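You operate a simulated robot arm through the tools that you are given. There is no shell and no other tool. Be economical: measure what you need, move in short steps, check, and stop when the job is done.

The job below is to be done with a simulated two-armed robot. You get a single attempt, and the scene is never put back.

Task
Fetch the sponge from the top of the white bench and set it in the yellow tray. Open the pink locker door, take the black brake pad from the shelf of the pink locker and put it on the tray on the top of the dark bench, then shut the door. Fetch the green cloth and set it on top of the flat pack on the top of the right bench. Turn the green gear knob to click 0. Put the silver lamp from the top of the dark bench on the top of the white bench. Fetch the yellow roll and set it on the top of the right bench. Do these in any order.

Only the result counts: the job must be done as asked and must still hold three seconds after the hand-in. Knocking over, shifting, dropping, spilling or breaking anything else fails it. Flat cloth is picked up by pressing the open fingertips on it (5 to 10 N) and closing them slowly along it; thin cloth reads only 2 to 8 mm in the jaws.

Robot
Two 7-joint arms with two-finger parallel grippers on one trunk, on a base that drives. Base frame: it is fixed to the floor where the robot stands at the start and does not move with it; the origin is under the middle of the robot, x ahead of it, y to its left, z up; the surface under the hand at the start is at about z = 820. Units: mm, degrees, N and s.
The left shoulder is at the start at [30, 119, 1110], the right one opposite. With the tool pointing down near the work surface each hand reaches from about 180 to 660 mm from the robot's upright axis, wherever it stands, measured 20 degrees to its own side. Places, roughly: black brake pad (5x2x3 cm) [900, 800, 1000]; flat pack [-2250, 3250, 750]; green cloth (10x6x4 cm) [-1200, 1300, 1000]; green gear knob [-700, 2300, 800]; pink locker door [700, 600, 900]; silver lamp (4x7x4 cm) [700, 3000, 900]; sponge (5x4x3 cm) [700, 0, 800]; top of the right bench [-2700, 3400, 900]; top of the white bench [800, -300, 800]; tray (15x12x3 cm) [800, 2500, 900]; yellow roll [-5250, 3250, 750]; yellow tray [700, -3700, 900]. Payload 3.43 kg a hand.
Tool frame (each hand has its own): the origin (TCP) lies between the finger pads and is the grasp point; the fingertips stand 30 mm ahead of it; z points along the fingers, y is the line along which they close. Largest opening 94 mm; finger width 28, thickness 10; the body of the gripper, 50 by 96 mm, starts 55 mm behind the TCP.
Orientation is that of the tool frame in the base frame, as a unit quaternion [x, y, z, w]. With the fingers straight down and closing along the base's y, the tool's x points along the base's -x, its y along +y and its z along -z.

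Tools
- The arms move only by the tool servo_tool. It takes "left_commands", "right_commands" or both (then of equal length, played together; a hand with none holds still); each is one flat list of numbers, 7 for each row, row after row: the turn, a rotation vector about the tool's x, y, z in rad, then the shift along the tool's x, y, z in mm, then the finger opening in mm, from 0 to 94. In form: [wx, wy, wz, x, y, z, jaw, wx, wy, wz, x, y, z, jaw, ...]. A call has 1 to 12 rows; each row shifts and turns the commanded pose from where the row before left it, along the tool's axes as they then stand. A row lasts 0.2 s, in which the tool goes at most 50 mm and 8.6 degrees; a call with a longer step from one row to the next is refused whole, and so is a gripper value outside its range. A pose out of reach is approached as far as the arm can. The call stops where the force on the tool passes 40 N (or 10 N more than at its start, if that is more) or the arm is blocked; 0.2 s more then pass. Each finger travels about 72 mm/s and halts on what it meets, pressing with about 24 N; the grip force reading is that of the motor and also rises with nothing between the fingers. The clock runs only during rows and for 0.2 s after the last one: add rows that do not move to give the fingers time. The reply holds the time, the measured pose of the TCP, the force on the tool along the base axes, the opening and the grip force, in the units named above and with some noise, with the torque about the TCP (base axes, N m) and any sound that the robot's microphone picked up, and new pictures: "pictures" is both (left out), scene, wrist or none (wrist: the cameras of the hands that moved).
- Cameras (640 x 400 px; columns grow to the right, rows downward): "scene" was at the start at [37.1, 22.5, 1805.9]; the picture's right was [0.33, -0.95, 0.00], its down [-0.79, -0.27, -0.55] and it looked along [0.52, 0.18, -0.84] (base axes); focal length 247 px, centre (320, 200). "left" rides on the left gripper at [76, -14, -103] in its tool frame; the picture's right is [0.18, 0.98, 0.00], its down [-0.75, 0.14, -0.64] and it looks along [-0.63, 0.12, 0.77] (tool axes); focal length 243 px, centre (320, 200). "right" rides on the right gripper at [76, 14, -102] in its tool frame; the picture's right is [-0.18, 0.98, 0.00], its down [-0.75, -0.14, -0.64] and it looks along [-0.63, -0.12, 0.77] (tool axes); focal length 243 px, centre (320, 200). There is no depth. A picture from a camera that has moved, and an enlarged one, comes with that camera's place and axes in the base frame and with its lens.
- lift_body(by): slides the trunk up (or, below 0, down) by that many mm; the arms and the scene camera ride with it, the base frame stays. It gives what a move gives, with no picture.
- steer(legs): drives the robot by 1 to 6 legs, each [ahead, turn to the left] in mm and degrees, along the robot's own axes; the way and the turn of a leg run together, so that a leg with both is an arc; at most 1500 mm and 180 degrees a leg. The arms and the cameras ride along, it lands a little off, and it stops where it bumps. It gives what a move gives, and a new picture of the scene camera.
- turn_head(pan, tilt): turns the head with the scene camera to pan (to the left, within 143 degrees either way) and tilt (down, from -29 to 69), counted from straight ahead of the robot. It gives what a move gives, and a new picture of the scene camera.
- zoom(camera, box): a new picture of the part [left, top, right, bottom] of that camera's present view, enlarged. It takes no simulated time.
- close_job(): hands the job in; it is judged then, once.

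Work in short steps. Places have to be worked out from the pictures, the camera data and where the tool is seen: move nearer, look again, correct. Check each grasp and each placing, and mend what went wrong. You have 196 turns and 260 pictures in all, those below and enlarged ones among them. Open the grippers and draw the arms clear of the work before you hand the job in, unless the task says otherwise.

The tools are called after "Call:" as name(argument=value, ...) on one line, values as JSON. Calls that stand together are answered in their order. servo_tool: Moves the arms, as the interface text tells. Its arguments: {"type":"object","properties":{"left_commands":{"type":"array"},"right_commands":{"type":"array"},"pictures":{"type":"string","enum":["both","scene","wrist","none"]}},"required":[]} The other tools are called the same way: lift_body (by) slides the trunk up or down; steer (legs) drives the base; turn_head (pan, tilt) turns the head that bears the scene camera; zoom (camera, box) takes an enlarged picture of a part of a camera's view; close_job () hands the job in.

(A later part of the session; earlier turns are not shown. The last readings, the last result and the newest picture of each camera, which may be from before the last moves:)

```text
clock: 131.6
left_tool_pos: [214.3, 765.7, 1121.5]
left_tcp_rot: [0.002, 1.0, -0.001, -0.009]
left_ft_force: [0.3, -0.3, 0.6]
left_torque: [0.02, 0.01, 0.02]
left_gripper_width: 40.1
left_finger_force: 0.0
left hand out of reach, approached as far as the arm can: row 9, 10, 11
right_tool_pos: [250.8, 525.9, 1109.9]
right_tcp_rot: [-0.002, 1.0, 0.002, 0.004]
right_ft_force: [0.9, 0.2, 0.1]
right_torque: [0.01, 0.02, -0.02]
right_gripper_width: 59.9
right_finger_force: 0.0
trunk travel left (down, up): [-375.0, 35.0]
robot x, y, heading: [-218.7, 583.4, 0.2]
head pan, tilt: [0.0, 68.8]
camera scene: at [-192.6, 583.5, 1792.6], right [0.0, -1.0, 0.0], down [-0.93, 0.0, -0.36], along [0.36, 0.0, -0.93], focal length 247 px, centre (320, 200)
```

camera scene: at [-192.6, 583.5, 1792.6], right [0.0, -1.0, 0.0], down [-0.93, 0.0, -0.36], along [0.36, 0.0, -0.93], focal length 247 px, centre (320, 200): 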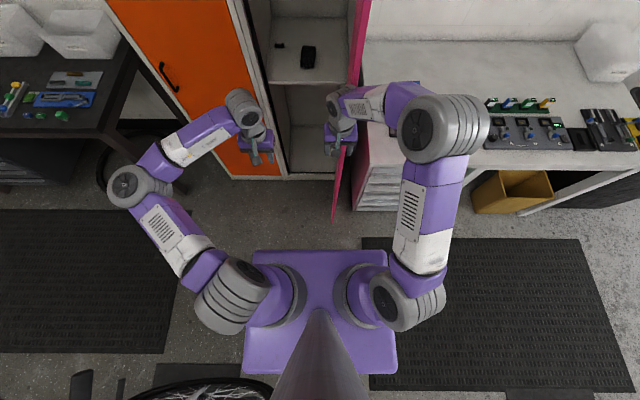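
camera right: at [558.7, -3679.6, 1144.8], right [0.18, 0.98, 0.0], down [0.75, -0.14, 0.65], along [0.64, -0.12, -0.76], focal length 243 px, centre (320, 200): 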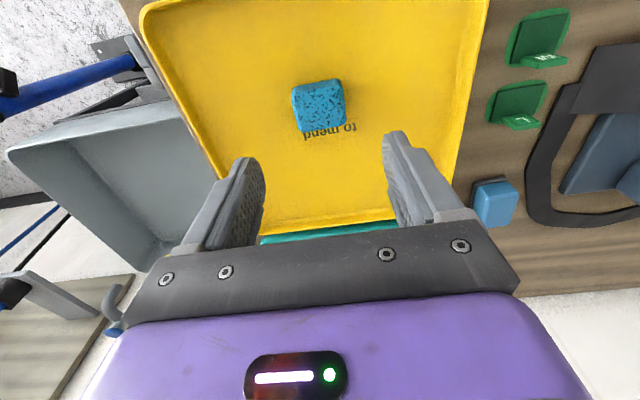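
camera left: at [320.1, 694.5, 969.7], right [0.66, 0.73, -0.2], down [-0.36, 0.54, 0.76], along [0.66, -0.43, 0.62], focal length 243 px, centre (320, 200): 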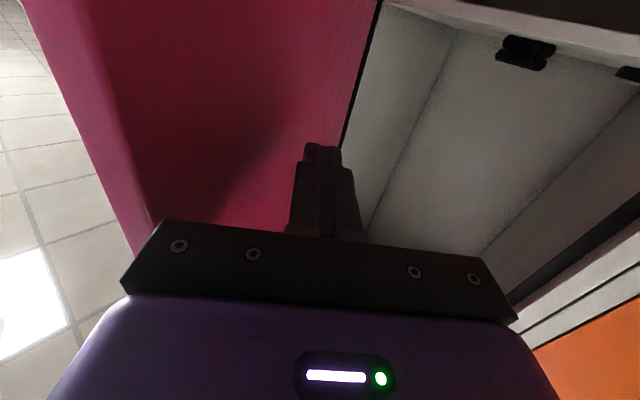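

The wrist limit may come from keeping zero yaw; I let the left hand yaw clockwise by ~50° and see whether it comes inward.

Call:
servo_tool(left_commands=[0, 0, 0.145, 0, 0, 0, 40, 0, 0, 0.145, 0, 0, 0, 40, 0, 0, 0.145, 0, 0, 0, 40, 0, 0, 0.145, 0, 0, 0, 40, 0, 0, 0.145, 0, 0, 0, 40, 0, 0, 0.145, 0, 0, 0, 40], pictures="scene")

```text
clock: 133.0
left_tool_pos: [216.1, 764.2, 1120.0]
left_tcp_rot: [0.424, 0.906, -0.006, -0.008]
left_ft_force: [1.1, 0.3, -0.2]
left_torque: [0.0, 0.03, 0.01]
left_gripper_width: 39.8
left_finger_force: 0.0
right_tool_pos: [250.8, 526.6, 1108.3]
right_tcp_rot: [-0.002, 1.0, 0.001, 0.004]
right_ft_force: [0.4, -0.3, -0.1]
right_torque: [0.0, -0.01, 0.01]
right_gripper_width: 60.0
right_finger_force: 0.0
trunk travel left (down, up): [-375.0, 35.0]
robot x, y, heading: [-218.6, 585.6, 0.4]
head pan, tilt: [0.0, 68.8]
camera scene: at [-191.6, 583.6, 1792.6], right [0.0, -1.0, 0.0], down [-0.93, 0.0, -0.36], along [0.36, 0.0, -0.93], focal length 247 px, centre (320, 200)
```

scene: 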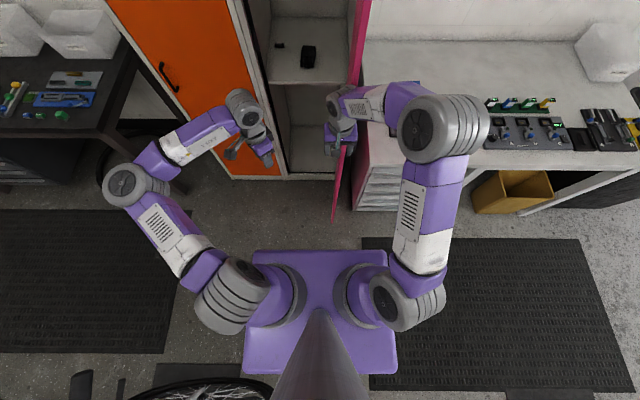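

Call:
servo_tool(left_commands=[0, 0, 0, -33, -8, 5, 40, 0, 0, 0, -33, -8, 5, 40, 0, 0, 0, -33, -8, 5, 40, 0, 0, 0, -33, -8, 5, 40], pictures="scene")

```text
clock: 134.0
left_tool_pos: [217.1, 761.6, 1105.7]
left_tcp_rot: [0.422, 0.906, -0.005, -0.009]
left_ft_force: [-0.4, 0.1, 0.8]
left_torque: [0.0, -0.04, 0.01]
left_gripper_width: 40.0
left_finger_force: 0.0
left hand out of reach, approached as far as the arm can: row 1, 2, 3, 4
right_tool_pos: [252.3, 526.3, 1108.7]
right_tcp_rot: [-0.001, 1.0, 0.001, 0.003]
right_ft_force: [-0.6, -1.3, 0.1]
right_torque: [-0.01, 0.01, 0.0]
right_gripper_width: 60.1
right_finger_force: 0.1
trunk travel left (down, up): [-375.0, 35.0]
robot x, y, heading: [-218.9, 582.6, 0.0]
head pan, tilt: [0.0, 68.8]
camera scene: at [-191.3, 583.7, 1792.6], right [0.0, -1.0, 0.0], down [-0.93, 0.0, -0.36], along [0.36, 0.0, -0.93], focal length 247 px, centre (320, 200)
```

scene: 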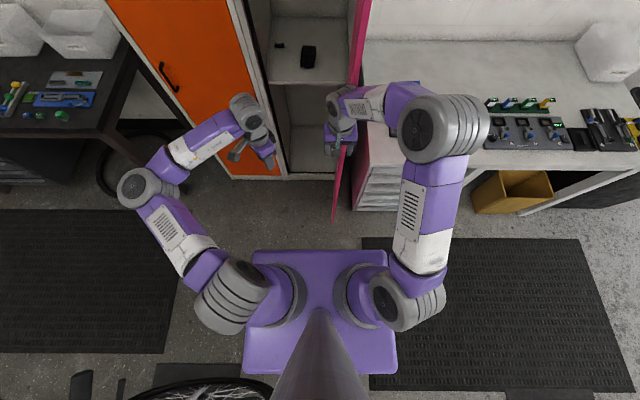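

Commands clip at the limit, so instead I extend the left hand straight ahead, which straightens the elbow.

Call:
servo_tool(left_commands=[0, 0, -0.145, -10, 34, 10, 40, 0, 0, -0.145, -14, 32, 10, 40, 0, 0, -0.145, -20, 28, 10, 40, 0, 0, -0.145, -25, 25, 10, 40, 0, 0, -0.145, -30, 20, 10, 40, 0, 0, -0.145, -33, 14, 5, 40], pictures="scene")

```text
clock: 135.4
left_tool_pos: [311.6, 892.9, 1079.0]
left_tcp_rot: [0.145, 0.989, -0.002, -0.01]
left_ft_force: [0.4, 0.4, 0.1]
left_torque: [-0.02, -0.01, 0.02]
left_gripper_width: 39.8
left_finger_force: 0.0
left hand out of reach, approached as far as the arm can: row 1, 2, 3, 4, 5, 6
right_tool_pos: [251.4, 526.4, 1108.7]
right_tcp_rot: [-0.002, 1.0, 0.001, 0.004]
right_ft_force: [-0.4, 0.1, -0.6]
right_torque: [-0.02, 0.02, -0.02]
right_gripper_width: 60.0
right_finger_force: 0.0
trunk travel left (down, up): [-375.0, 35.0]
robot x, y, heading: [-221.1, 585.9, 0.2]
head pan, tilt: [0.0, 68.8]
camera scene: at [-191.5, 584.8, 1792.6], right [0.0, -1.0, 0.0], down [-0.93, 0.0, -0.36], along [0.36, 0.0, -0.93], focal length 247 px, centre (320, 200)
```

scene: 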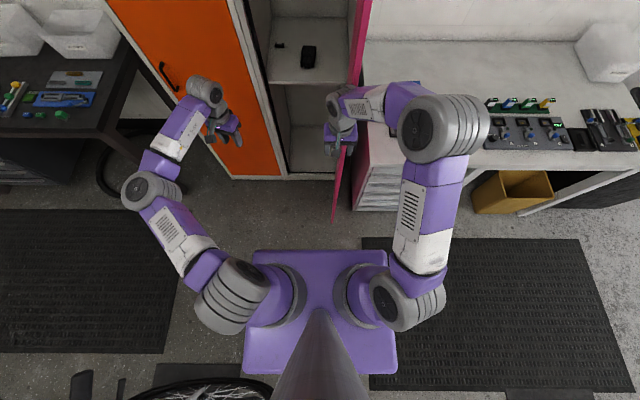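

The left arm sits elbow-down. I take it back out (where it flipped elbow-up) and then to the mirror of the right arm's tucked pose.

Call:
servo_tool(left_commands=[0, 0, -0.145, 34, 12, -23, 40, 0, 0, -0.145, 34, 16, -23, 40, 0, 0, 0, 34, 19, -23, 40, 0, 0, 0, 34, 19, -23, 40, 0, 0, 0, 34, 19, -23, 40, 0, 0, 0, 34, 19, -23, 40, 0, 0, 0, 34, 19, -23, 40, 0, 0, 0, 34, 19, -23, 40], pictures="none")

Call:
servo_tool(left_commands=[0, 0, 0, 8, -42, 15, 40, 0, 0, 0, 8, -42, 15, 40, 0, 0, 0, 8, -42, 15, 40, 0, 0, 0, 8, -42, 15, 40, 0, 0, 0, 8, -42, 15, 40], pictures="scene")

```text
clock: 137.2
left_tool_pos: [40.1, 1035.5, 1266.9]
left_tcp_rot: [-0.023, 1.0, 0.0, -0.009]
left_ft_force: [-1.4, 0.9, 0.2]
left_torque: [-0.01, 0.01, 0.0]
left_gripper_width: 40.1
left_finger_force: 0.1
right_tool_pos: [250.1, 526.6, 1108.6]
right_tcp_rot: [-0.003, 1.0, 0.001, 0.004]
right_ft_force: [-0.3, -0.4, -0.3]
right_torque: [-0.02, -0.02, 0.0]
right_gripper_width: 59.8
right_finger_force: 0.1
trunk travel left (down, up): [-375.0, 35.0]
robot x, y, heading: [-217.2, 582.9, 0.4]
head pan, tilt: [0.0, 68.8]
```

```text
clock: 138.4
left_tool_pos: [10.7, 823.4, 1192.4]
left_tcp_rot: [-0.023, 1.0, 0.0, -0.011]
left_ft_force: [-0.1, 0.6, 0.1]
left_torque: [0.03, 0.03, 0.0]
left_gripper_width: 40.1
left_finger_force: 0.0
right_tool_pos: [252.4, 526.3, 1108.0]
right_tcp_rot: [-0.002, 1.0, 0.001, 0.004]
right_ft_force: [-0.1, 0.6, 0.0]
right_torque: [0.01, 0.0, -0.02]
right_gripper_width: 60.1
right_finger_force: 0.0
trunk travel left (down, up): [-375.0, 35.0]
robot x, y, heading: [-219.4, 584.4, 0.3]
head pan, tilt: [0.0, 68.8]
camera scene: at [-190.9, 582.0, 1792.6], right [0.0, -1.0, 0.0], down [-0.93, 0.0, -0.36], along [0.36, 0.0, -0.93], focal length 247 px, centre (320, 200)
```

scene: 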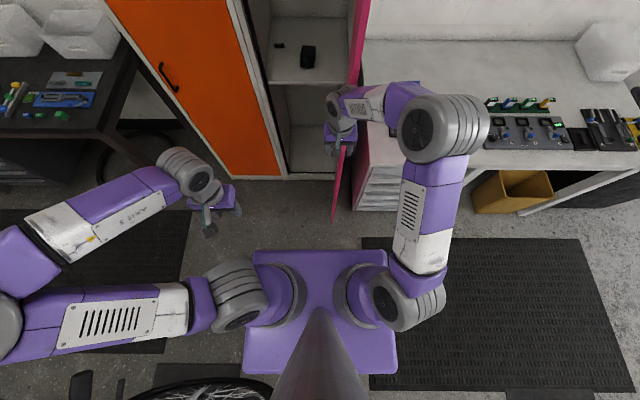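

Now mirrored tuck reached. Move it forward as the right arm did.

Call:
servo_tool(left_commands=[0, 0, 0.04, -31, -24, 11, 40, 0, 0, 0, -31, -24, 11, 40, 0, 0, 0, -31, -24, 11, 40, 0, 0, 0, -31, -24, 11, 40, 0, 0, 0, -31, -24, 11, 40, 0, 0, 0, -31, -20, 11, 40, 0, 0, 0, -31, -15, 11, 40, 0, 0, 0, -31, -15, 11, 40], pictures="scene")

```text
clock: 140.2
left_tool_pos: [263.0, 657.6, 1101.5]
left_tcp_rot: [-0.004, 1.0, -0.001, -0.01]
left_ft_force: [0.6, -0.5, 0.6]
left_torque: [0.02, 0.02, 0.0]
left_gripper_width: 39.7
left_finger_force: 0.1
right_tool_pos: [252.7, 527.1, 1107.3]
right_tcp_rot: [-0.001, 1.0, 0.001, 0.003]
right_ft_force: [0.8, -0.1, -0.7]
right_torque: [-0.05, -0.01, 0.03]
right_gripper_width: 60.1
right_finger_force: 0.1
trunk travel left (down, up): [-375.0, 35.0]
robot x, y, heading: [-222.4, 585.8, 0.2]
head pan, tilt: [0.0, 68.8]
camera scene: at [-189.8, 583.6, 1792.5], right [0.0, -1.0, 0.0], down [-0.93, 0.0, -0.36], along [0.36, 0.0, -0.93], focal length 247 px, centre (320, 200)
```

scene: 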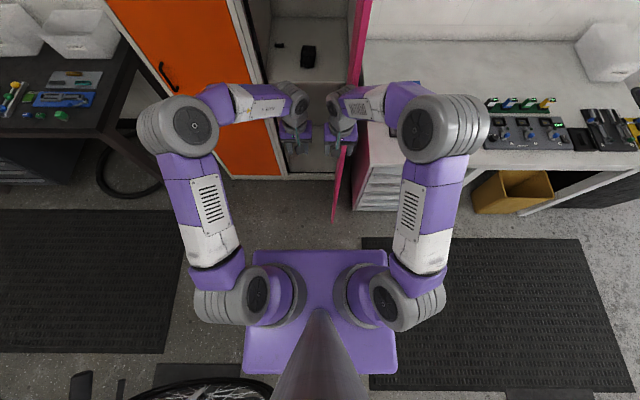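

Compact drive pose reached. Ahead 30, turn left 45°, advance, and turn back.

Call:
steer(legs=[[30, 0], [0, 45], [330, 0], [0, -45]])

```text
clock: 141.1
left_tool_pos: [283.3, 658.1, 1102.9]
left_tcp_rot: [-0.003, 1.0, -0.001, -0.008]
left_ft_force: [-0.1, 0.5, -0.2]
left_torque: [0.0, -0.01, -0.03]
left_gripper_width: 39.7
left_finger_force: 0.1
right_tool_pos: [265.0, 537.3, 1110.2]
right_tcp_rot: [-0.012, 1.0, 0.004, 0.002]
right_ft_force: [0.3, 0.3, 0.5]
right_torque: [-0.02, 0.01, -0.02]
right_gripper_width: 59.7
right_finger_force: 0.0
trunk travel left (down, up): [-375.0, 35.0]
robot x, y, heading: [-193.5, 582.9, 0.4]
head pan, tilt: [0.0, 68.8]
stopped in leg 1: the robot was blocked; the commanded pose is now the measured one
camera scene: at [-172.0, 585.3, 1792.6], right [0.0, -1.0, 0.0], down [-0.93, 0.0, -0.36], along [0.36, 0.0, -0.93], focal length 247 px, centre (320, 200)
```

scene: 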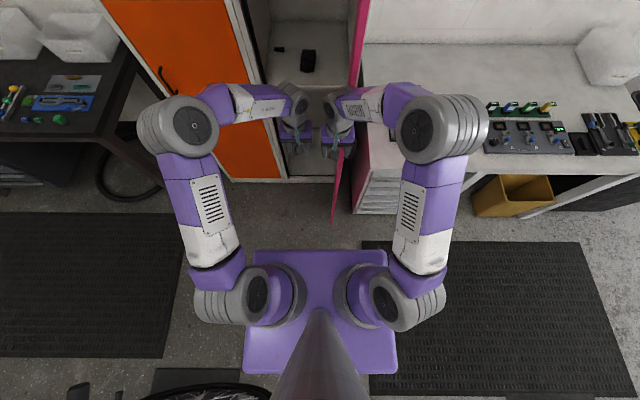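

Right hand touched the door's edge. Back 25 mm then turn left and go.

Call:
steer(legs=[[-25, 0], [0, 45], [330, 0], [0, -45]])

```text
clock: 147.8
left_tool_pos: [492.0, 899.4, 1101.1]
left_tcp_rot: [-0.01, 1.0, -0.002, -0.009]
left_ft_force: [0.4, 0.3, -0.2]
left_torque: [0.0, 0.03, 0.03]
left_gripper_width: 40.0
left_finger_force: 0.0
right_tool_pos: [475.9, 776.9, 1109.7]
right_tcp_rot: [-0.017, 1.0, 0.003, 0.0]
right_ft_force: [-0.3, -0.6, 0.4]
right_torque: [-0.02, -0.01, 0.01]
right_gripper_width: 59.9
right_finger_force: 0.0
trunk travel left (down, up): [-375.0, 35.0]
robot x, y, heading: [12.2, 822.5, 1.0]
head pan, tilt: [0.0, 68.8]
camera scene: at [40.1, 821.8, 1792.6], right [0.01, -1.0, 0.0], down [-0.93, -0.01, -0.36], along [0.36, 0.01, -0.93], focal length 247 px, centre (320, 200)
```

scene: 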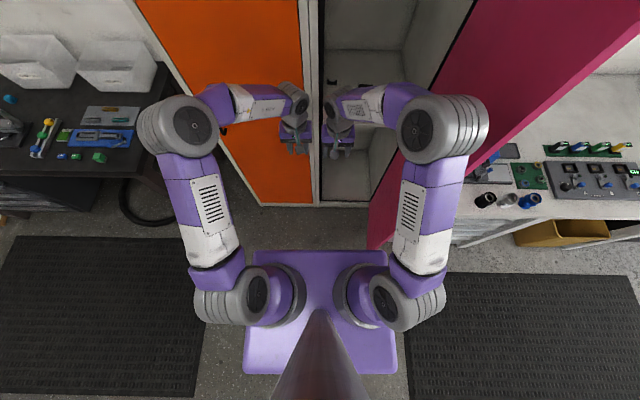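

In position left of the door. I tuck the left hand back and yaw the right hand 90° (camera towards -y) so its fingers will close along x.

Call:
servo_tool(left_commands=[0, 0, 0, 31, 20, -11, 40, 0, 0, 0, 31, 20, -11, 40, 0, 0, 0, 31, 20, -11, 40, 0, 0, 0, 31, 20, -11, 40, 0, 0, 0, 31, 20, -11, 40, 0, 0, 0, 31, 20, -11, 40, 0, 0, 0, 31, 20, -11, 40, 0, 0, 0, 31, 20, -11, 40, 0, 0, 0, 0, 0, 0, 40, 0, 0, 0, 0, 0, 0, 40, 0, 0, 0, 0, 0, 0, 40], right_commands=[0, 0, -0.1428, 0, 0, 0, 60, 0, 0, -0.1428, 0, 0, 0, 60, 0, 0, -0.1428, 0, 0, 0, 60, 0, 0, -0.1428, 0, 0, 0, 60, 0, 0, -0.1428, 0, 0, 0, 60, 0, 0, -0.1428, 0, 0, 0, 60, 0, 0, -0.1428, 0, 0, 0, 60, 0, 0, -0.1428, 0, 0, 0, 60, 0, 0, -0.1428, 0, 0, 0, 60, 0, 0, -0.1428, 0, 0, 0, 60, 0, 0, -0.1428, 0, 0, 0, 60], pictures="both")

```text
clock: 150.2
left_tool_pos: [243.7, 1055.9, 1192.5]
left_tcp_rot: [-0.009, 1.0, -0.001, -0.009]
left_ft_force: [-0.4, -0.3, -0.4]
left_torque: [-0.02, -0.02, -0.01]
left_gripper_width: 40.2
left_finger_force: 0.0
right_tool_pos: [477.2, 778.8, 1108.1]
right_tcp_rot: [0.72, -0.694, -0.002, -0.001]
right_ft_force: [0.0, 0.8, -0.2]
right_torque: [0.0, 0.03, 0.01]
right_gripper_width: 60.2
right_finger_force: 0.0
trunk travel left (down, up): [-375.0, 35.0]
robot x, y, heading: [13.8, 820.1, 0.9]
head pan, tilt: [0.0, 68.8]
camera scene: at [40.1, 822.1, 1792.6], right [0.01, -1.0, 0.0], down [-0.93, -0.01, -0.36], along [0.36, 0.01, -0.93], focal length 247 px, centre (320, 200)
camera right: at [464.6, 700.0, 1211.8], right [-0.99, 0.15, 0.0], down [0.12, 0.75, 0.65], along [0.09, 0.64, -0.76], focal length 243 px, centre (320, 200)
camera left: at [170.1, 1041.1, 1296.8], right [-0.2, 0.98, 0.0], down [0.76, 0.16, 0.63], along [0.61, 0.13, -0.78], focal length 243 px, centre (320, 200)
```

scene: 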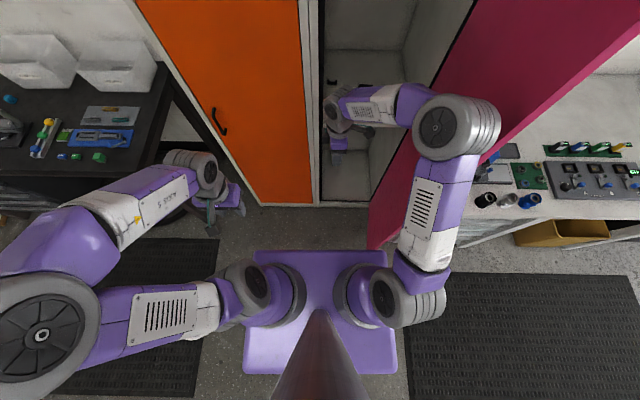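
right: 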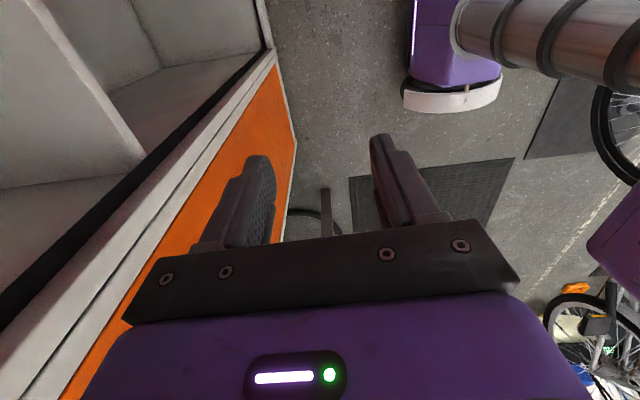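
left: 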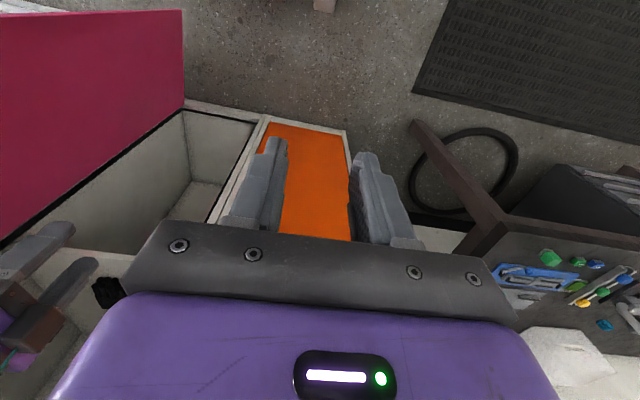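

Both fine. Drive ahead 310 mm so that the right hand enters the locker above the shelf.

Call:
steer(legs=[[300, -1]])

Call:
servo_tool(right_commands=[0, 0, 0, 0, 0, 1, 60], pictures="wrist")

```text
clock: 152.2
left_tool_pos: [543.2, 1055.0, 1192.0]
left_tcp_rot: [-0.002, 1.0, 0.0, -0.01]
left_ft_force: [0.1, 0.1, 0.3]
left_torque: [-0.01, -0.01, -0.01]
left_gripper_width: 39.9
left_finger_force: 0.1
right_tool_pos: [772.0, 772.5, 1109.6]
right_tcp_rot: [0.713, -0.701, -0.003, -0.002]
right_ft_force: [0.4, -0.6, -0.1]
right_torque: [0.05, 0.03, -0.02]
right_gripper_width: 59.9
right_finger_force: 0.1
trunk travel left (down, up): [-375.0, 35.0]
robot x, y, heading: [310.7, 822.1, -0.1]
head pan, tilt: [0.0, 68.8]
camera scene: at [335.7, 823.9, 1792.6], right [0.0, -1.0, 0.0], down [-0.93, 0.0, -0.36], along [0.36, 0.0, -0.93], focal length 247 px, centre (320, 200)
```

scene: 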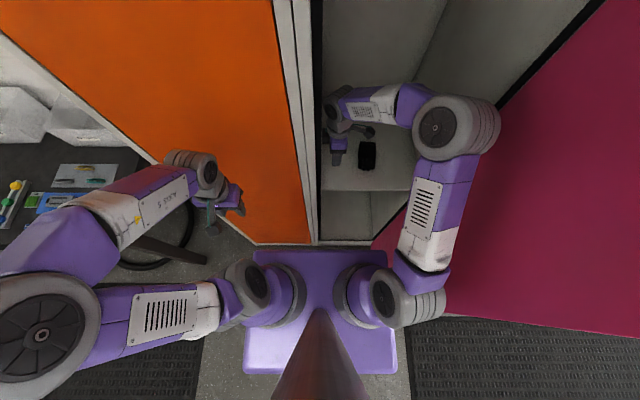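

```text
clock: 152.7
left_tool_pos: [542.7, 1054.3, 1193.4]
left_tcp_rot: [-0.002, 1.0, -0.001, -0.009]
left_ft_force: [-0.3, 0.6, -0.6]
left_torque: [-0.01, -0.02, -0.02]
left_gripper_width: 40.2
left_finger_force: 0.1
right_tool_pos: [770.8, 772.6, 1109.3]
right_tcp_rot: [0.713, -0.701, -0.002, -0.002]
right_ft_force: [-0.4, 0.4, -0.6]
right_torque: [-0.04, -0.02, -0.03]
right_gripper_width: 59.8
right_finger_force: 0.0
trunk travel left (down, up): [-375.0, 35.0]
robot x, y, heading: [308.1, 826.8, 0.0]
head pan, tilt: [0.0, 68.8]
camera right: at [756.9, 695.9, 1211.2], right [-0.99, 0.17, 0.0], down [0.13, 0.75, 0.65], along [0.11, 0.64, -0.76], focal length 243 px, centre (320, 200)
```

right: 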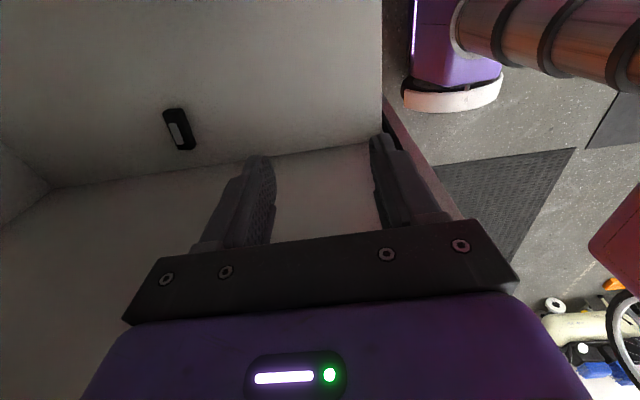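

Pad centre computed at [928, 783], long side along y. Move above it at z≈1020.

Call:
servo_tool(right_commands=[0, 0, 0, -2, -31.5, 18, 60, 0, 0, 0, -2, -31.5, 18, 60, 0, 0, 0, -2, -31.5, 18, 60, 0, 0, 0, -2, -31.5, 18, 60, 0, 0, 0, -2, -31.5, 18, 60], pictures="wrist")

```text
clock: 153.8
left_tool_pos: [543.7, 1054.8, 1193.7]
left_tcp_rot: [-0.002, 1.0, 0.0, -0.01]
left_ft_force: [0.1, -1.0, -0.2]
left_torque: [-0.01, 0.0, 0.0]
left_gripper_width: 40.0
left_finger_force: 0.0
right_tool_pos: [929.8, 785.0, 1016.4]
right_tcp_rot: [0.713, -0.701, -0.003, -0.001]
right_ft_force: [0.5, 0.7, -0.1]
right_torque: [-0.03, 0.01, 0.01]
right_gripper_width: 60.0
right_finger_force: 0.0
trunk travel left (down, up): [-375.0, 35.0]
robot x, y, heading: [309.0, 822.0, -0.1]
head pan, tilt: [0.0, 68.8]
camera right: at [917.0, 709.0, 1119.6], right [-0.99, 0.17, 0.0], down [0.13, 0.75, 0.65], along [0.1, 0.64, -0.76], focal length 243 px, centre (320, 200)
```

right: 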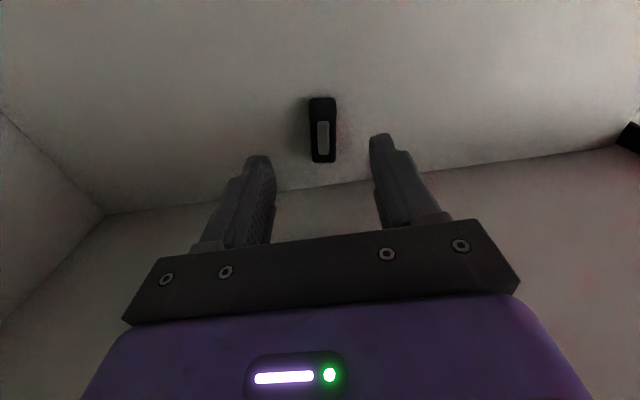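

Nearly centred. Descend 40 mm with small correction, then look.

Call:
servo_tool(right_commands=[0, 0, 0, 4, 3, 20, 60, 0, 0, 0, 0, 0, 18, 60], pictures="wrist")

```text
clock: 154.4
left_tool_pos: [543.6, 1054.6, 1192.9]
left_tcp_rot: [-0.002, 1.0, -0.001, -0.01]
left_ft_force: [-0.2, 0.1, 0.7]
left_torque: [0.0, -0.01, 0.01]
left_gripper_width: 39.9
left_finger_force: 0.0
right_tool_pos: [925.9, 781.8, 981.1]
right_tcp_rot: [0.713, -0.701, -0.002, -0.002]
right_ft_force: [-0.3, 0.5, 1.0]
right_torque: [-0.03, -0.07, 0.03]
right_gripper_width: 60.1
right_finger_force: 0.4
trunk travel left (down, up): [-375.0, 35.0]
robot x, y, heading: [310.0, 826.9, -0.1]
head pan, tilt: [0.0, 68.8]
camera right: at [912.0, 703.7, 1082.8], right [-0.99, 0.17, 0.0], down [0.13, 0.75, 0.65], along [0.11, 0.64, -0.76], focal length 243 px, centre (320, 200)
```

right: 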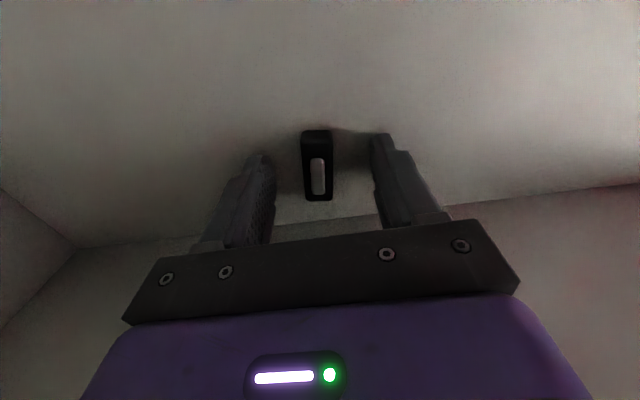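

Call:
servo_tool(right_commands=[0, 0, 0, 0, 0, 5, 60, 0, 0, 0, 0, 0, 5, 60, 0, 0, 0, 0, 0, 3, 60], pictures="wrist")

```text
clock: 155.0
left_tool_pos: [542.2, 1054.0, 1192.5]
left_tcp_rot: [-0.002, 1.0, -0.001, -0.009]
left_ft_force: [0.9, 0.0, -0.6]
left_torque: [0.0, 0.04, -0.01]
left_gripper_width: 39.9
left_finger_force: 0.0
right_tool_pos: [928.6, 780.3, 980.2]
right_tcp_rot: [0.712, -0.702, 0.0, -0.005]
right_ft_force: [-10.8, -1.3, 18.2]
right_torque: [-0.29, 1.04, -0.01]
right_gripper_width: 66.2
right_finger_force: 5.8
trunk travel left (down, up): [-375.0, 35.0]
robot x, y, heading: [306.5, 821.2, 0.0]
head pan, tilt: [0.0, 68.8]
stopped in row 2 (right hand): the force on the tool passed its limit at 46 N (the readings are from after the stop); the commanded pose is now the measured one
camera right: at [913.8, 703.6, 1082.9], right [-0.99, 0.17, -0.01], down [0.12, 0.75, 0.65], along [0.11, 0.64, -0.76], focal length 243 px, centre (320, 200)
```

right: 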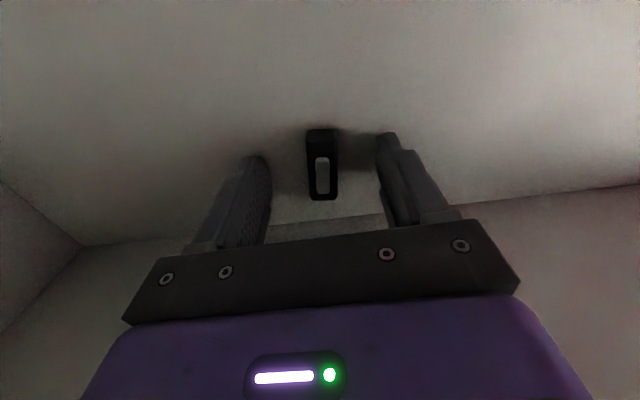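

Shelf contact at tip z ≈ 949. Raise 3 mm and close on the pad.

Call:
servo_tool(right_commands=[0, 0, 0, 0, 0, -4, 60, 0, 0, 0, 0, 0, 0, 40, 0, 0, 0, 0, 0, 0, 20, 0, 0, 0, 0, 0, 0, 5, 0, 0, 0, 0, 0, 0, 5], pictures="wrist")

```text
clock: 156.2
left_tool_pos: [543.6, 1054.3, 1192.3]
left_tcp_rot: [-0.001, 1.0, -0.001, -0.01]
left_ft_force: [-0.7, -0.2, -0.8]
left_torque: [0.04, 0.01, -0.02]
left_gripper_width: 39.8
left_finger_force: 0.0
right_tool_pos: [929.7, 782.5, 981.7]
right_tcp_rot: [0.713, -0.701, 0.001, -0.005]
right_ft_force: [-0.1, 0.3, 0.3]
right_torque: [-0.01, -0.01, -0.02]
right_gripper_width: 16.8
right_finger_force: 23.9
trunk travel left (down, up): [-375.0, 35.0]
robot x, y, heading: [305.4, 822.6, -0.0]
head pan, tilt: [0.0, 68.8]
camera right: at [914.8, 703.9, 1084.1], right [-0.99, 0.17, -0.01], down [0.12, 0.75, 0.65], along [0.11, 0.64, -0.76], focal length 243 px, centre (320, 200)
```

right: 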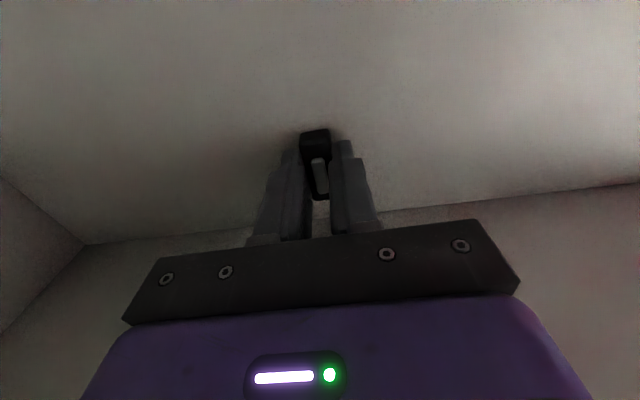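

Pad gripped (16.8 mm). Lift and draw back out.

Call:
servo_tool(right_commands=[0, 0, 0, 0, 0, -20, 5, 0, 0, 0, 0, 0, -40, 5, 0, 0, 0, 0, 10, -40, 5, 0, 0, 0, 0, 30, -30, 5, 0, 0, 0, 0, 40, 0, 5, 0, 0, 0, 0, 40, 0, 5, 0, 0, 0, 0, 40, 0, 5], pictures="wrist")

Call:
turn_head(pan=60, tilt=40)

```text
clock: 157.8
left_tool_pos: [541.8, 1054.4, 1193.1]
left_tcp_rot: [-0.001, 1.0, -0.001, -0.008]
left_ft_force: [-0.6, -0.4, 0.2]
left_torque: [-0.03, 0.0, 0.02]
left_gripper_width: 40.1
left_finger_force: 0.1
right_tool_pos: [769.1, 774.9, 1111.6]
right_tcp_rot: [0.713, -0.701, 0.002, -0.007]
right_ft_force: [-0.5, -0.1, 0.5]
right_torque: [-0.02, 0.01, 0.04]
right_gripper_width: 17.1
right_finger_force: 23.7
trunk travel left (down, up): [-375.0, 35.0]
robot x, y, heading: [310.9, 822.5, -0.1]
head pan, tilt: [0.0, 68.8]
camera right: at [753.7, 698.5, 1214.0], right [-0.99, 0.17, -0.01], down [0.12, 0.75, 0.65], along [0.12, 0.64, -0.76], focal length 243 px, centre (320, 200)
```

right: 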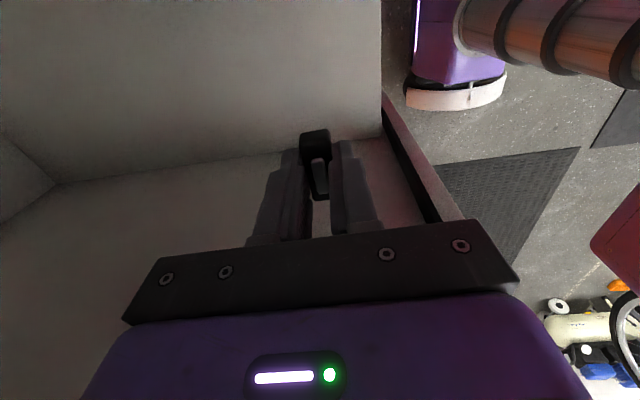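

```text
clock: 159.1
left_tool_pos: [545.6, 1054.6, 1193.3]
left_tcp_rot: [-0.001, 1.0, 0.0, -0.01]
left_ft_force: [-0.7, 0.1, -0.4]
left_torque: [0.01, -0.01, 0.02]
left_gripper_width: 40.2
left_finger_force: 0.1
right_tool_pos: [770.0, 776.4, 1112.1]
right_tcp_rot: [0.713, -0.701, 0.001, -0.006]
right_ft_force: [0.3, 0.1, -0.8]
right_torque: [-0.03, 0.0, -0.01]
right_gripper_width: 17.0
right_finger_force: 23.9
trunk travel left (down, up): [-375.0, 35.0]
robot x, y, heading: [308.0, 823.4, -0.2]
head pan, tilt: [60.0, 40.0]
camera scene: at [322.2, 897.4, 1828.7], right [0.87, -0.5, 0.0], down [-0.32, -0.56, -0.77], along [0.38, 0.66, -0.64], focal length 247 px, centre (320, 200)
```

scene: 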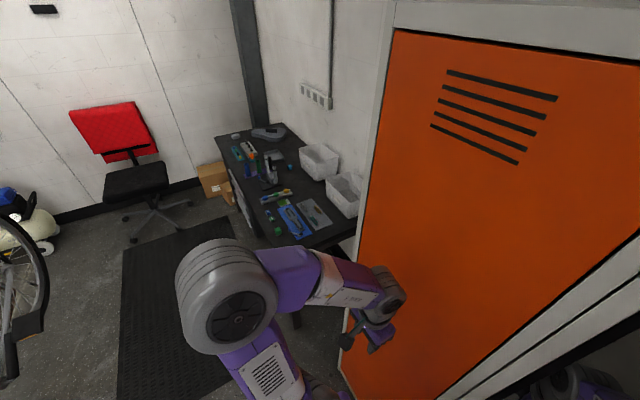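

Call:
zoom(camera="scene", box=[200, 110, 400, 250])

```text
2.86 times, centred on (300, 180) of scene
camera zoom: at [322.2, 897.4, 1828.7], right [0.87, -0.5, 0.0], down [-0.32, -0.56, -0.77], along [0.38, 0.66, -0.64], focal length 706 px, centre (377, 257)
```

zoom: 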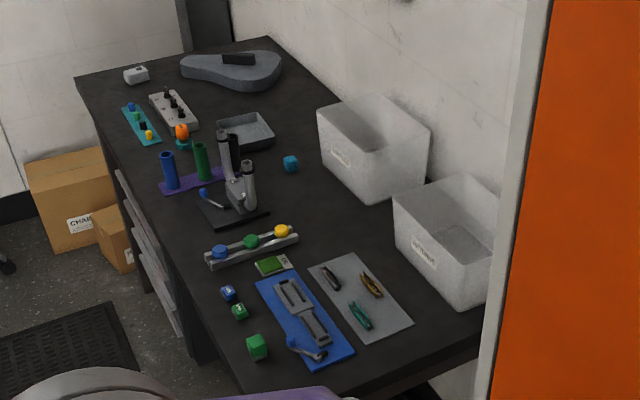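

The grey tray is at about [862, 2579], and the silver lamp near [689, 3063]. Reverse out, put the left arm in the compact pose, then drive.

Call:
steer(legs=[[-260, 0]])

Call:
servo_tool(left_commands=[0, 0, 0, -31, -20, 11, 40, 0, 0, 0, -31, -20, 11, 40, 0, 0, 0, -31, -20, 11, 40, 0, 0, 0, -31, -20, 11, 40, 0, 0, 0, -31, -20, 11, 40, 0, 0, 0, -31, -20, 11, 40, 0, 0, 0, -31, -20, 11, 40, 0, 0, 0, -31, -20, 11, 40], pictures="none")

Call:
steer(legs=[[0, 90], [1000, 0]])

```text
clock: 161.0
left_tool_pos: [288.5, 1054.1, 1192.3]
left_tcp_rot: [0.001, 1.0, -0.001, -0.009]
left_ft_force: [-0.8, 1.4, 0.2]
left_torque: [-0.03, -0.03, -0.01]
left_gripper_width: 40.0
left_finger_force: 0.1
right_tool_pos: [513.4, 774.8, 1110.8]
right_tcp_rot: [0.711, -0.703, 0.0, -0.006]
right_ft_force: [-0.2, 0.0, -0.1]
right_torque: [0.01, 0.01, 0.03]
right_gripper_width: 16.8
right_finger_force: 24.4
trunk travel left (down, up): [-375.0, 35.0]
robot x, y, heading: [54.3, 827.5, -0.2]
head pan, tilt: [60.0, 40.0]
camera scene: at [67.1, 897.8, 1828.7], right [0.86, -0.5, 0.0], down [-0.32, -0.56, -0.77], along [0.39, 0.66, -0.64], focal length 247 px, centre (320, 200)
```

scene: 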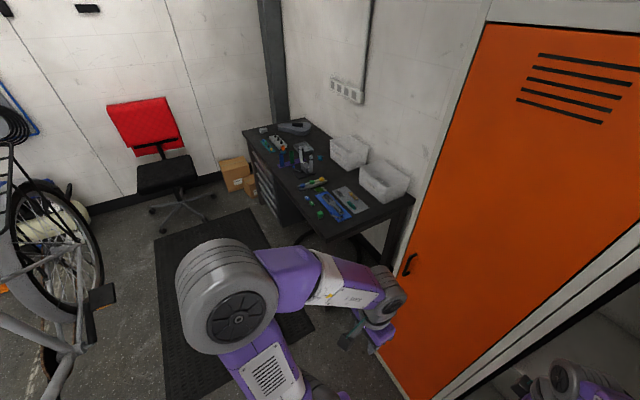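

```text
clock: 162.8
left_tool_pos: [537.0, 893.0, 1099.3]
left_tcp_rot: [0.0, 1.0, -0.001, -0.01]
left_ft_force: [0.4, -0.1, -0.7]
left_torque: [0.02, -0.02, 0.01]
left_gripper_width: 40.2
left_finger_force: 0.0
right_tool_pos: [515.1, 775.3, 1110.1]
right_tcp_rot: [0.712, -0.702, 0.0, -0.005]
right_ft_force: [0.4, 0.5, -0.3]
right_torque: [0.01, 0.01, 0.0]
right_gripper_width: 16.9
right_finger_force: 24.4
trunk travel left (down, up): [-375.0, 35.0]
robot x, y, heading: [49.7, 824.9, -0.2]
head pan, tilt: [60.0, 40.0]
```

```text
clock: 171.6
left_tool_pos: [61.5, 2291.9, 1099.3]
left_tcp_rot: [-0.69, 0.724, -0.007, -0.006]
left_ft_force: [0.9, -0.1, 0.3]
left_torque: [0.02, 0.01, 0.0]
left_gripper_width: 40.0
left_finger_force: 0.0
right_tool_pos: [178.5, 2267.1, 1111.4]
right_tcp_rot: [1.0, -0.017, -0.004, -0.004]
right_ft_force: [0.2, -0.1, -0.5]
right_torque: [-0.02, -0.01, 0.0]
right_gripper_width: 16.6
right_finger_force: 24.0
trunk travel left (down, up): [-375.0, 35.0]
robot x, y, heading: [106.0, 1810.8, 86.8]
head pan, tilt: [60.0, 40.0]
camera scene: at [34.6, 1824.2, 1828.7], right [0.54, 0.84, 0.0], down [0.54, -0.35, -0.77], along [-0.64, 0.42, -0.64], focal length 247 px, centre (320, 200)
```

scene: 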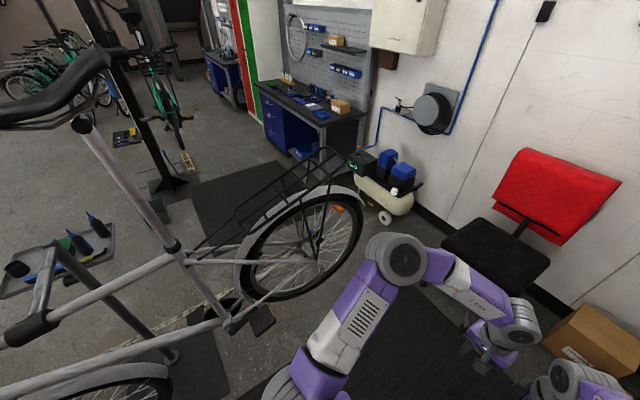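

Continue 830 mm and turn right to face the dark bench.

Call:
steer(legs=[[830, 3], [0, -90]])

Call:
turn_head(pan=0, tilt=50)

```text
clock: 179.8
left_tool_pos: [621.9, 2683.7, 1100.0]
left_tcp_rot: [0.007, 1.0, -0.002, -0.009]
left_ft_force: [0.2, -0.3, 0.2]
left_torque: [0.01, -0.03, -0.03]
left_gripper_width: 40.2
left_finger_force: 0.1
right_tool_pos: [600.2, 2564.9, 1111.4]
right_tcp_rot: [-0.707, 0.707, 0.0, 0.006]
right_ft_force: [0.4, -0.5, -0.3]
right_torque: [0.01, 0.01, 0.01]
right_gripper_width: 16.9
right_finger_force: 23.9
trunk travel left (down, up): [-375.0, 35.0]
robot x, y, heading: [139.5, 2621.2, -1.1]
head pan, tilt: [60.0, 40.0]
camera scene: at [154.3, 2694.6, 1828.7], right [0.86, -0.51, 0.0], down [-0.33, -0.55, -0.77], along [0.39, 0.66, -0.64], focal length 247 px, centre (320, 200)
```

scene: 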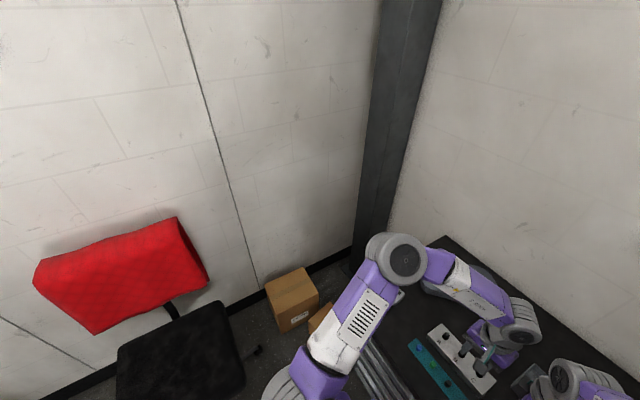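

```text
clock: 181.1
left_tool_pos: [623.3, 2684.7, 1100.0]
left_tcp_rot: [0.007, 1.0, -0.001, -0.01]
left_ft_force: [0.7, 0.5, 0.0]
left_torque: [0.01, 0.04, 0.02]
left_gripper_width: 39.9
left_finger_force: 0.0
right_tool_pos: [600.3, 2565.8, 1111.3]
right_tcp_rot: [0.708, -0.707, 0.001, -0.006]
right_ft_force: [-0.9, -0.7, -0.4]
right_torque: [0.01, -0.02, 0.01]
right_gripper_width: 16.7
right_finger_force: 24.4
trunk travel left (down, up): [-375.0, 35.0]
robot x, y, heading: [139.4, 2622.2, -1.1]
head pan, tilt: [0.0, 50.0]
camera scene: at [187.6, 2620.7, 1814.6], right [-0.02, -1.0, 0.0], down [-0.77, 0.01, -0.64], along [0.64, -0.01, -0.77], focal length 247 px, centre (320, 200)
```

scene: 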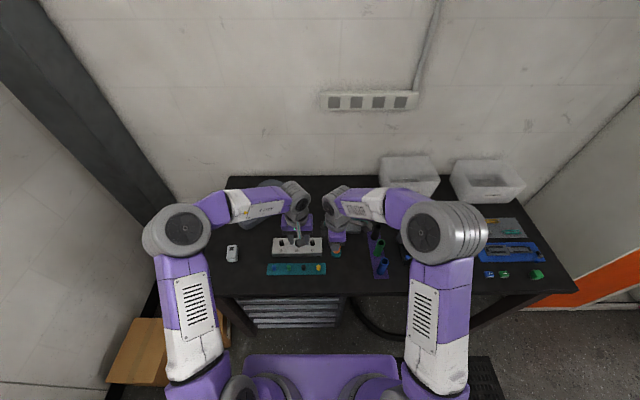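

Call:
zoom(camera="scene", box=[220, 160, 460, 310])

Call:
servo_tool(right_commands=[0, 0, 0, 0, 0, -1, 5], pictures="wrist")

```text
2.67 times, centred on (340, 235) of scene
camera zoom: at [187.6, 2620.7, 1814.6], right [-0.02, -1.0, 0.0], down [-0.77, 0.01, -0.64], along [0.64, -0.01, -0.77], focal length 659 px, centre (267, 107)
```

zoom: 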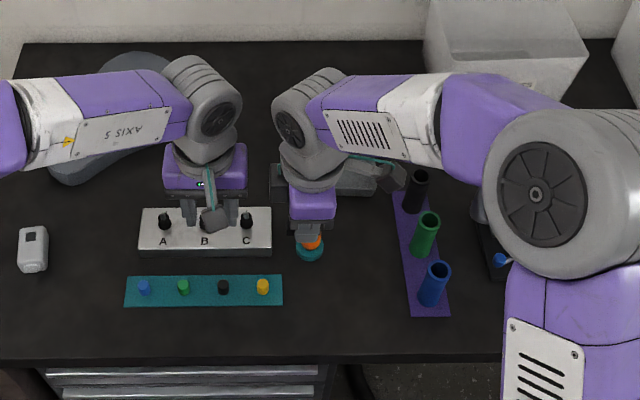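

```text
clock: 181.5
left_tool_pos: [621.9, 2683.4, 1099.6]
left_tcp_rot: [0.007, 1.0, -0.002, -0.009]
left_ft_force: [0.2, -0.5, 0.7]
left_torque: [0.0, -0.01, -0.03]
left_gripper_width: 40.2
left_finger_force: 0.1
right_tool_pos: [600.7, 2566.5, 1112.0]
right_tcp_rot: [-0.707, 0.707, -0.001, 0.005]
right_ft_force: [0.6, 0.6, -0.9]
right_torque: [0.02, 0.02, -0.02]
right_gripper_width: 16.6
right_finger_force: 24.0
trunk travel left (down, up): [-375.0, 35.0]
robot x, y, heading: [141.1, 2616.7, -0.8]
head pan, tilt: [0.0, 50.0]
camera right: at [583.7, 2488.5, 1214.6], right [-0.98, 0.18, -0.01], down [0.14, 0.75, 0.65], along [0.12, 0.64, -0.76], focal length 243 px, centre (320, 200)
```

right: 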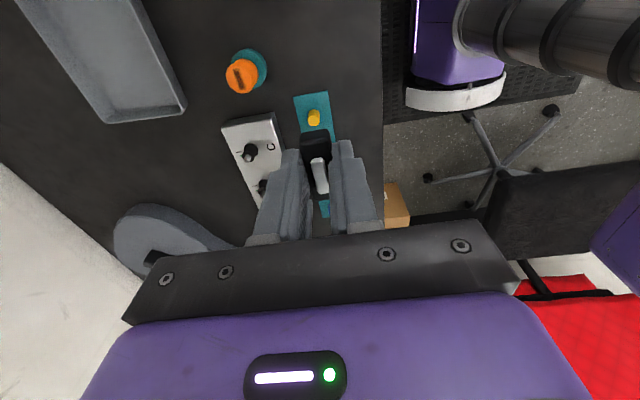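

Tray +y rim at y≈2585, x 815–948, so its centre is about [880, 2515]. Drive ahead 120 and move the right hand above it.

Call:
steer(legs=[[120, 0.8]])

Call:
servo_tool(right_commands=[0, 0, 0, 13, -38, 5, 5, 0, 0, 0, 13, -38, 10, 5, 0, 0, 0, 13, -38, 20, 5, 0, 0, 0, 12, -38, 20, 5], pictures="both")

```text
clock: 182.7
left_tool_pos: [739.0, 2689.5, 1099.6]
left_tcp_rot: [0.0, 1.0, -0.002, -0.008]
left_ft_force: [0.4, 0.4, 0.3]
left_torque: [0.03, -0.01, -0.02]
left_gripper_width: 39.9
left_finger_force: 0.1
right_tool_pos: [717.7, 2570.6, 1111.7]
right_tcp_rot: [0.712, -0.702, 0.0, -0.006]
right_ft_force: [0.3, 0.5, 0.3]
right_torque: [0.02, -0.01, 0.02]
right_gripper_width: 16.8
right_finger_force: 24.6
trunk travel left (down, up): [-375.0, 35.0]
robot x, y, heading: [257.7, 2620.4, -0.1]
head pan, tilt: [0.0, 50.0]
camera scene: at [305.0, 2620.1, 1814.6], right [0.0, -1.0, 0.0], down [-0.77, 0.0, -0.64], along [0.64, 0.0, -0.77], focal length 247 px, centre (320, 200)
```

scene: 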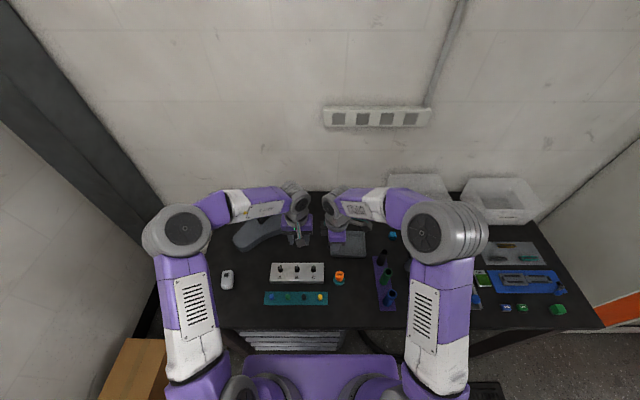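

```text
clock: 183.7
left_tool_pos: [740.3, 2689.7, 1099.0]
left_tcp_rot: [0.0, 1.0, 0.0, -0.009]
left_ft_force: [0.5, 0.4, 0.6]
left_torque: [0.04, 0.04, -0.02]
left_gripper_width: 40.1
left_finger_force: 0.1
right_tool_pos: [871.6, 2521.3, 1055.0]
right_tcp_rot: [0.712, -0.702, -0.001, -0.004]
right_ft_force: [0.7, 0.1, 0.7]
right_torque: [-0.01, 0.01, 0.01]
right_gripper_width: 16.6
right_finger_force: 23.9
trunk travel left (down, up): [-375.0, 35.0]
robot x, y, heading: [256.8, 2622.3, -0.1]
head pan, tilt: [0.0, 50.0]
camera scene: at [307.5, 2619.9, 1814.4], right [0.0, -1.0, 0.0], down [-0.77, 0.0, -0.64], along [0.64, 0.0, -0.77], focal length 247 px, centre (320, 200)
camera right: at [857.2, 2444.5, 1159.5], right [-0.99, 0.17, 0.0], down [0.13, 0.75, 0.65], along [0.11, 0.64, -0.76], focal length 243 px, centre (320, 200)
```

scene: 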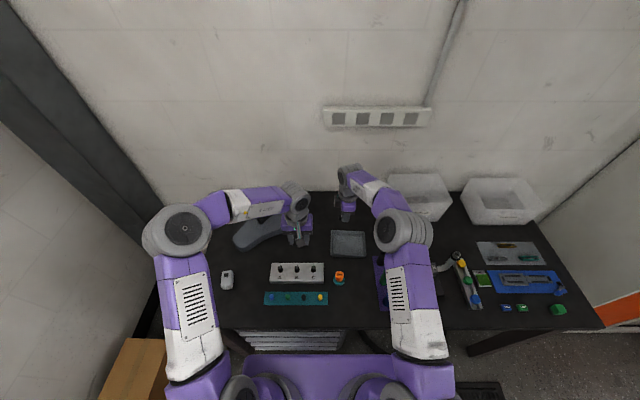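
right: 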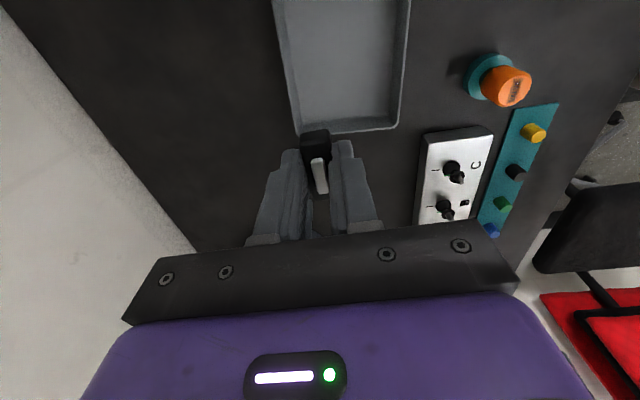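

Triangulation gives the tray rim at z≈882, centre [842, 2498]. Move over it and descend to z≈925.

Call:
servo_tool(right_commands=[0, 0, 0, 22, 30, 0, 5, 0, 0, 0, 0, 0, 45, 5, 0, 0, 0, 0, 0, 45, 5, 0, 0, 0, 0, 0, 40, 5], pictures="wrist")

```text
clock: 184.7
left_tool_pos: [740.6, 2690.7, 1099.6]
left_tcp_rot: [0.0, 1.0, -0.001, -0.01]
left_ft_force: [0.7, 0.1, 0.6]
left_torque: [-0.03, 0.01, 0.0]
left_gripper_width: 39.9
left_finger_force: 0.0
right_tool_pos: [843.8, 2500.2, 926.6]
right_tcp_rot: [0.712, -0.702, 0.0, -0.006]
right_ft_force: [-0.1, 0.1, -2.2]
right_torque: [0.03, 0.04, -0.07]
right_gripper_width: 16.9
right_finger_force: 24.1
trunk travel left (down, up): [-375.0, 35.0]
robot x, y, heading: [259.4, 2622.0, -0.1]
head pan, tilt: [0.0, 50.0]
camera right: at [829.7, 2423.4, 1029.6], right [-0.99, 0.17, -0.01], down [0.13, 0.75, 0.65], along [0.12, 0.64, -0.76], focal length 243 px, centre (320, 200)
```

right: 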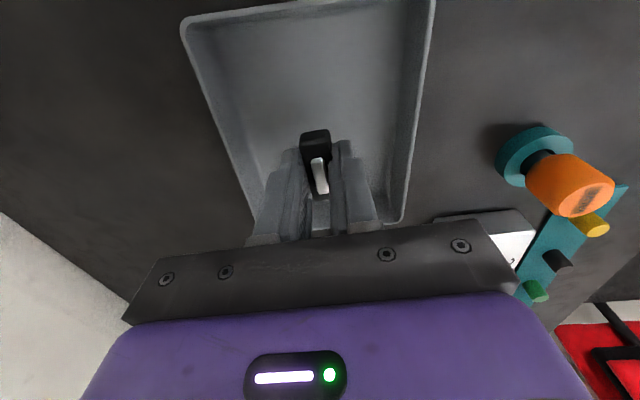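

Well over the tray. Lower gently until contact.

Call:
servo_tool(right_commands=[0, 0, 0, 0, 0, 14, 5, 0, 0, 0, 0, 0, 8, 5, 0, 0, 0, 0, 0, 5, 5, 0, 0, 0, 0, 0, 5, 5], pictures="none")

```text
clock: 185.7
left_tool_pos: [739.4, 2689.8, 1100.0]
left_tcp_rot: [0.0, 1.0, -0.001, -0.011]
left_ft_force: [0.4, -0.2, 0.5]
left_torque: [-0.04, -0.04, 0.01]
left_gripper_width: 39.9
left_finger_force: 0.1
right_tool_pos: [842.1, 2502.0, 896.4]
right_tcp_rot: [0.712, -0.702, 0.001, -0.005]
right_ft_force: [0.2, 0.5, -0.5]
right_torque: [0.02, 0.01, 0.02]
right_gripper_width: 17.0
right_finger_force: 23.4
trunk travel left (down, up): [-375.0, 35.0]
robot x, y, heading: [259.0, 2621.3, -0.3]
head pan, tilt: [0.0, 50.0]
```

Call:
servo_tool(right_commands=[0, 0, 0, 0, 0, 4, 5, 0, 0, 0, 0, 0, 4, 5, 0, 0, 0, 0, 0, 4, 5, 0, 0, 0, 0, 0, 4, 5], pictures="none")

```text
clock: 186.4
left_tool_pos: [739.6, 2690.0, 1100.5]
left_tcp_rot: [-0.001, 1.0, -0.001, -0.009]
left_ft_force: [0.2, 0.6, -0.4]
left_torque: [0.0, 0.04, 0.02]
left_gripper_width: 40.2
left_finger_force: 0.1
right_tool_pos: [847.1, 2503.2, 894.0]
right_tcp_rot: [0.712, -0.702, 0.003, -0.009]
right_ft_force: [-6.5, -0.6, 21.7]
right_torque: [-0.1, 0.31, 0.01]
right_gripper_width: 16.9
right_finger_force: 23.6
trunk travel left (down, up): [-375.0, 35.0]
robot x, y, heading: [261.3, 2623.1, -0.2]
head pan, tilt: [0.0, 50.0]
stopped in row 3 (right hand): the force on the tool passed its limit at 46 N (the readings are from after the stop); the commanded pose is now the measured one
```

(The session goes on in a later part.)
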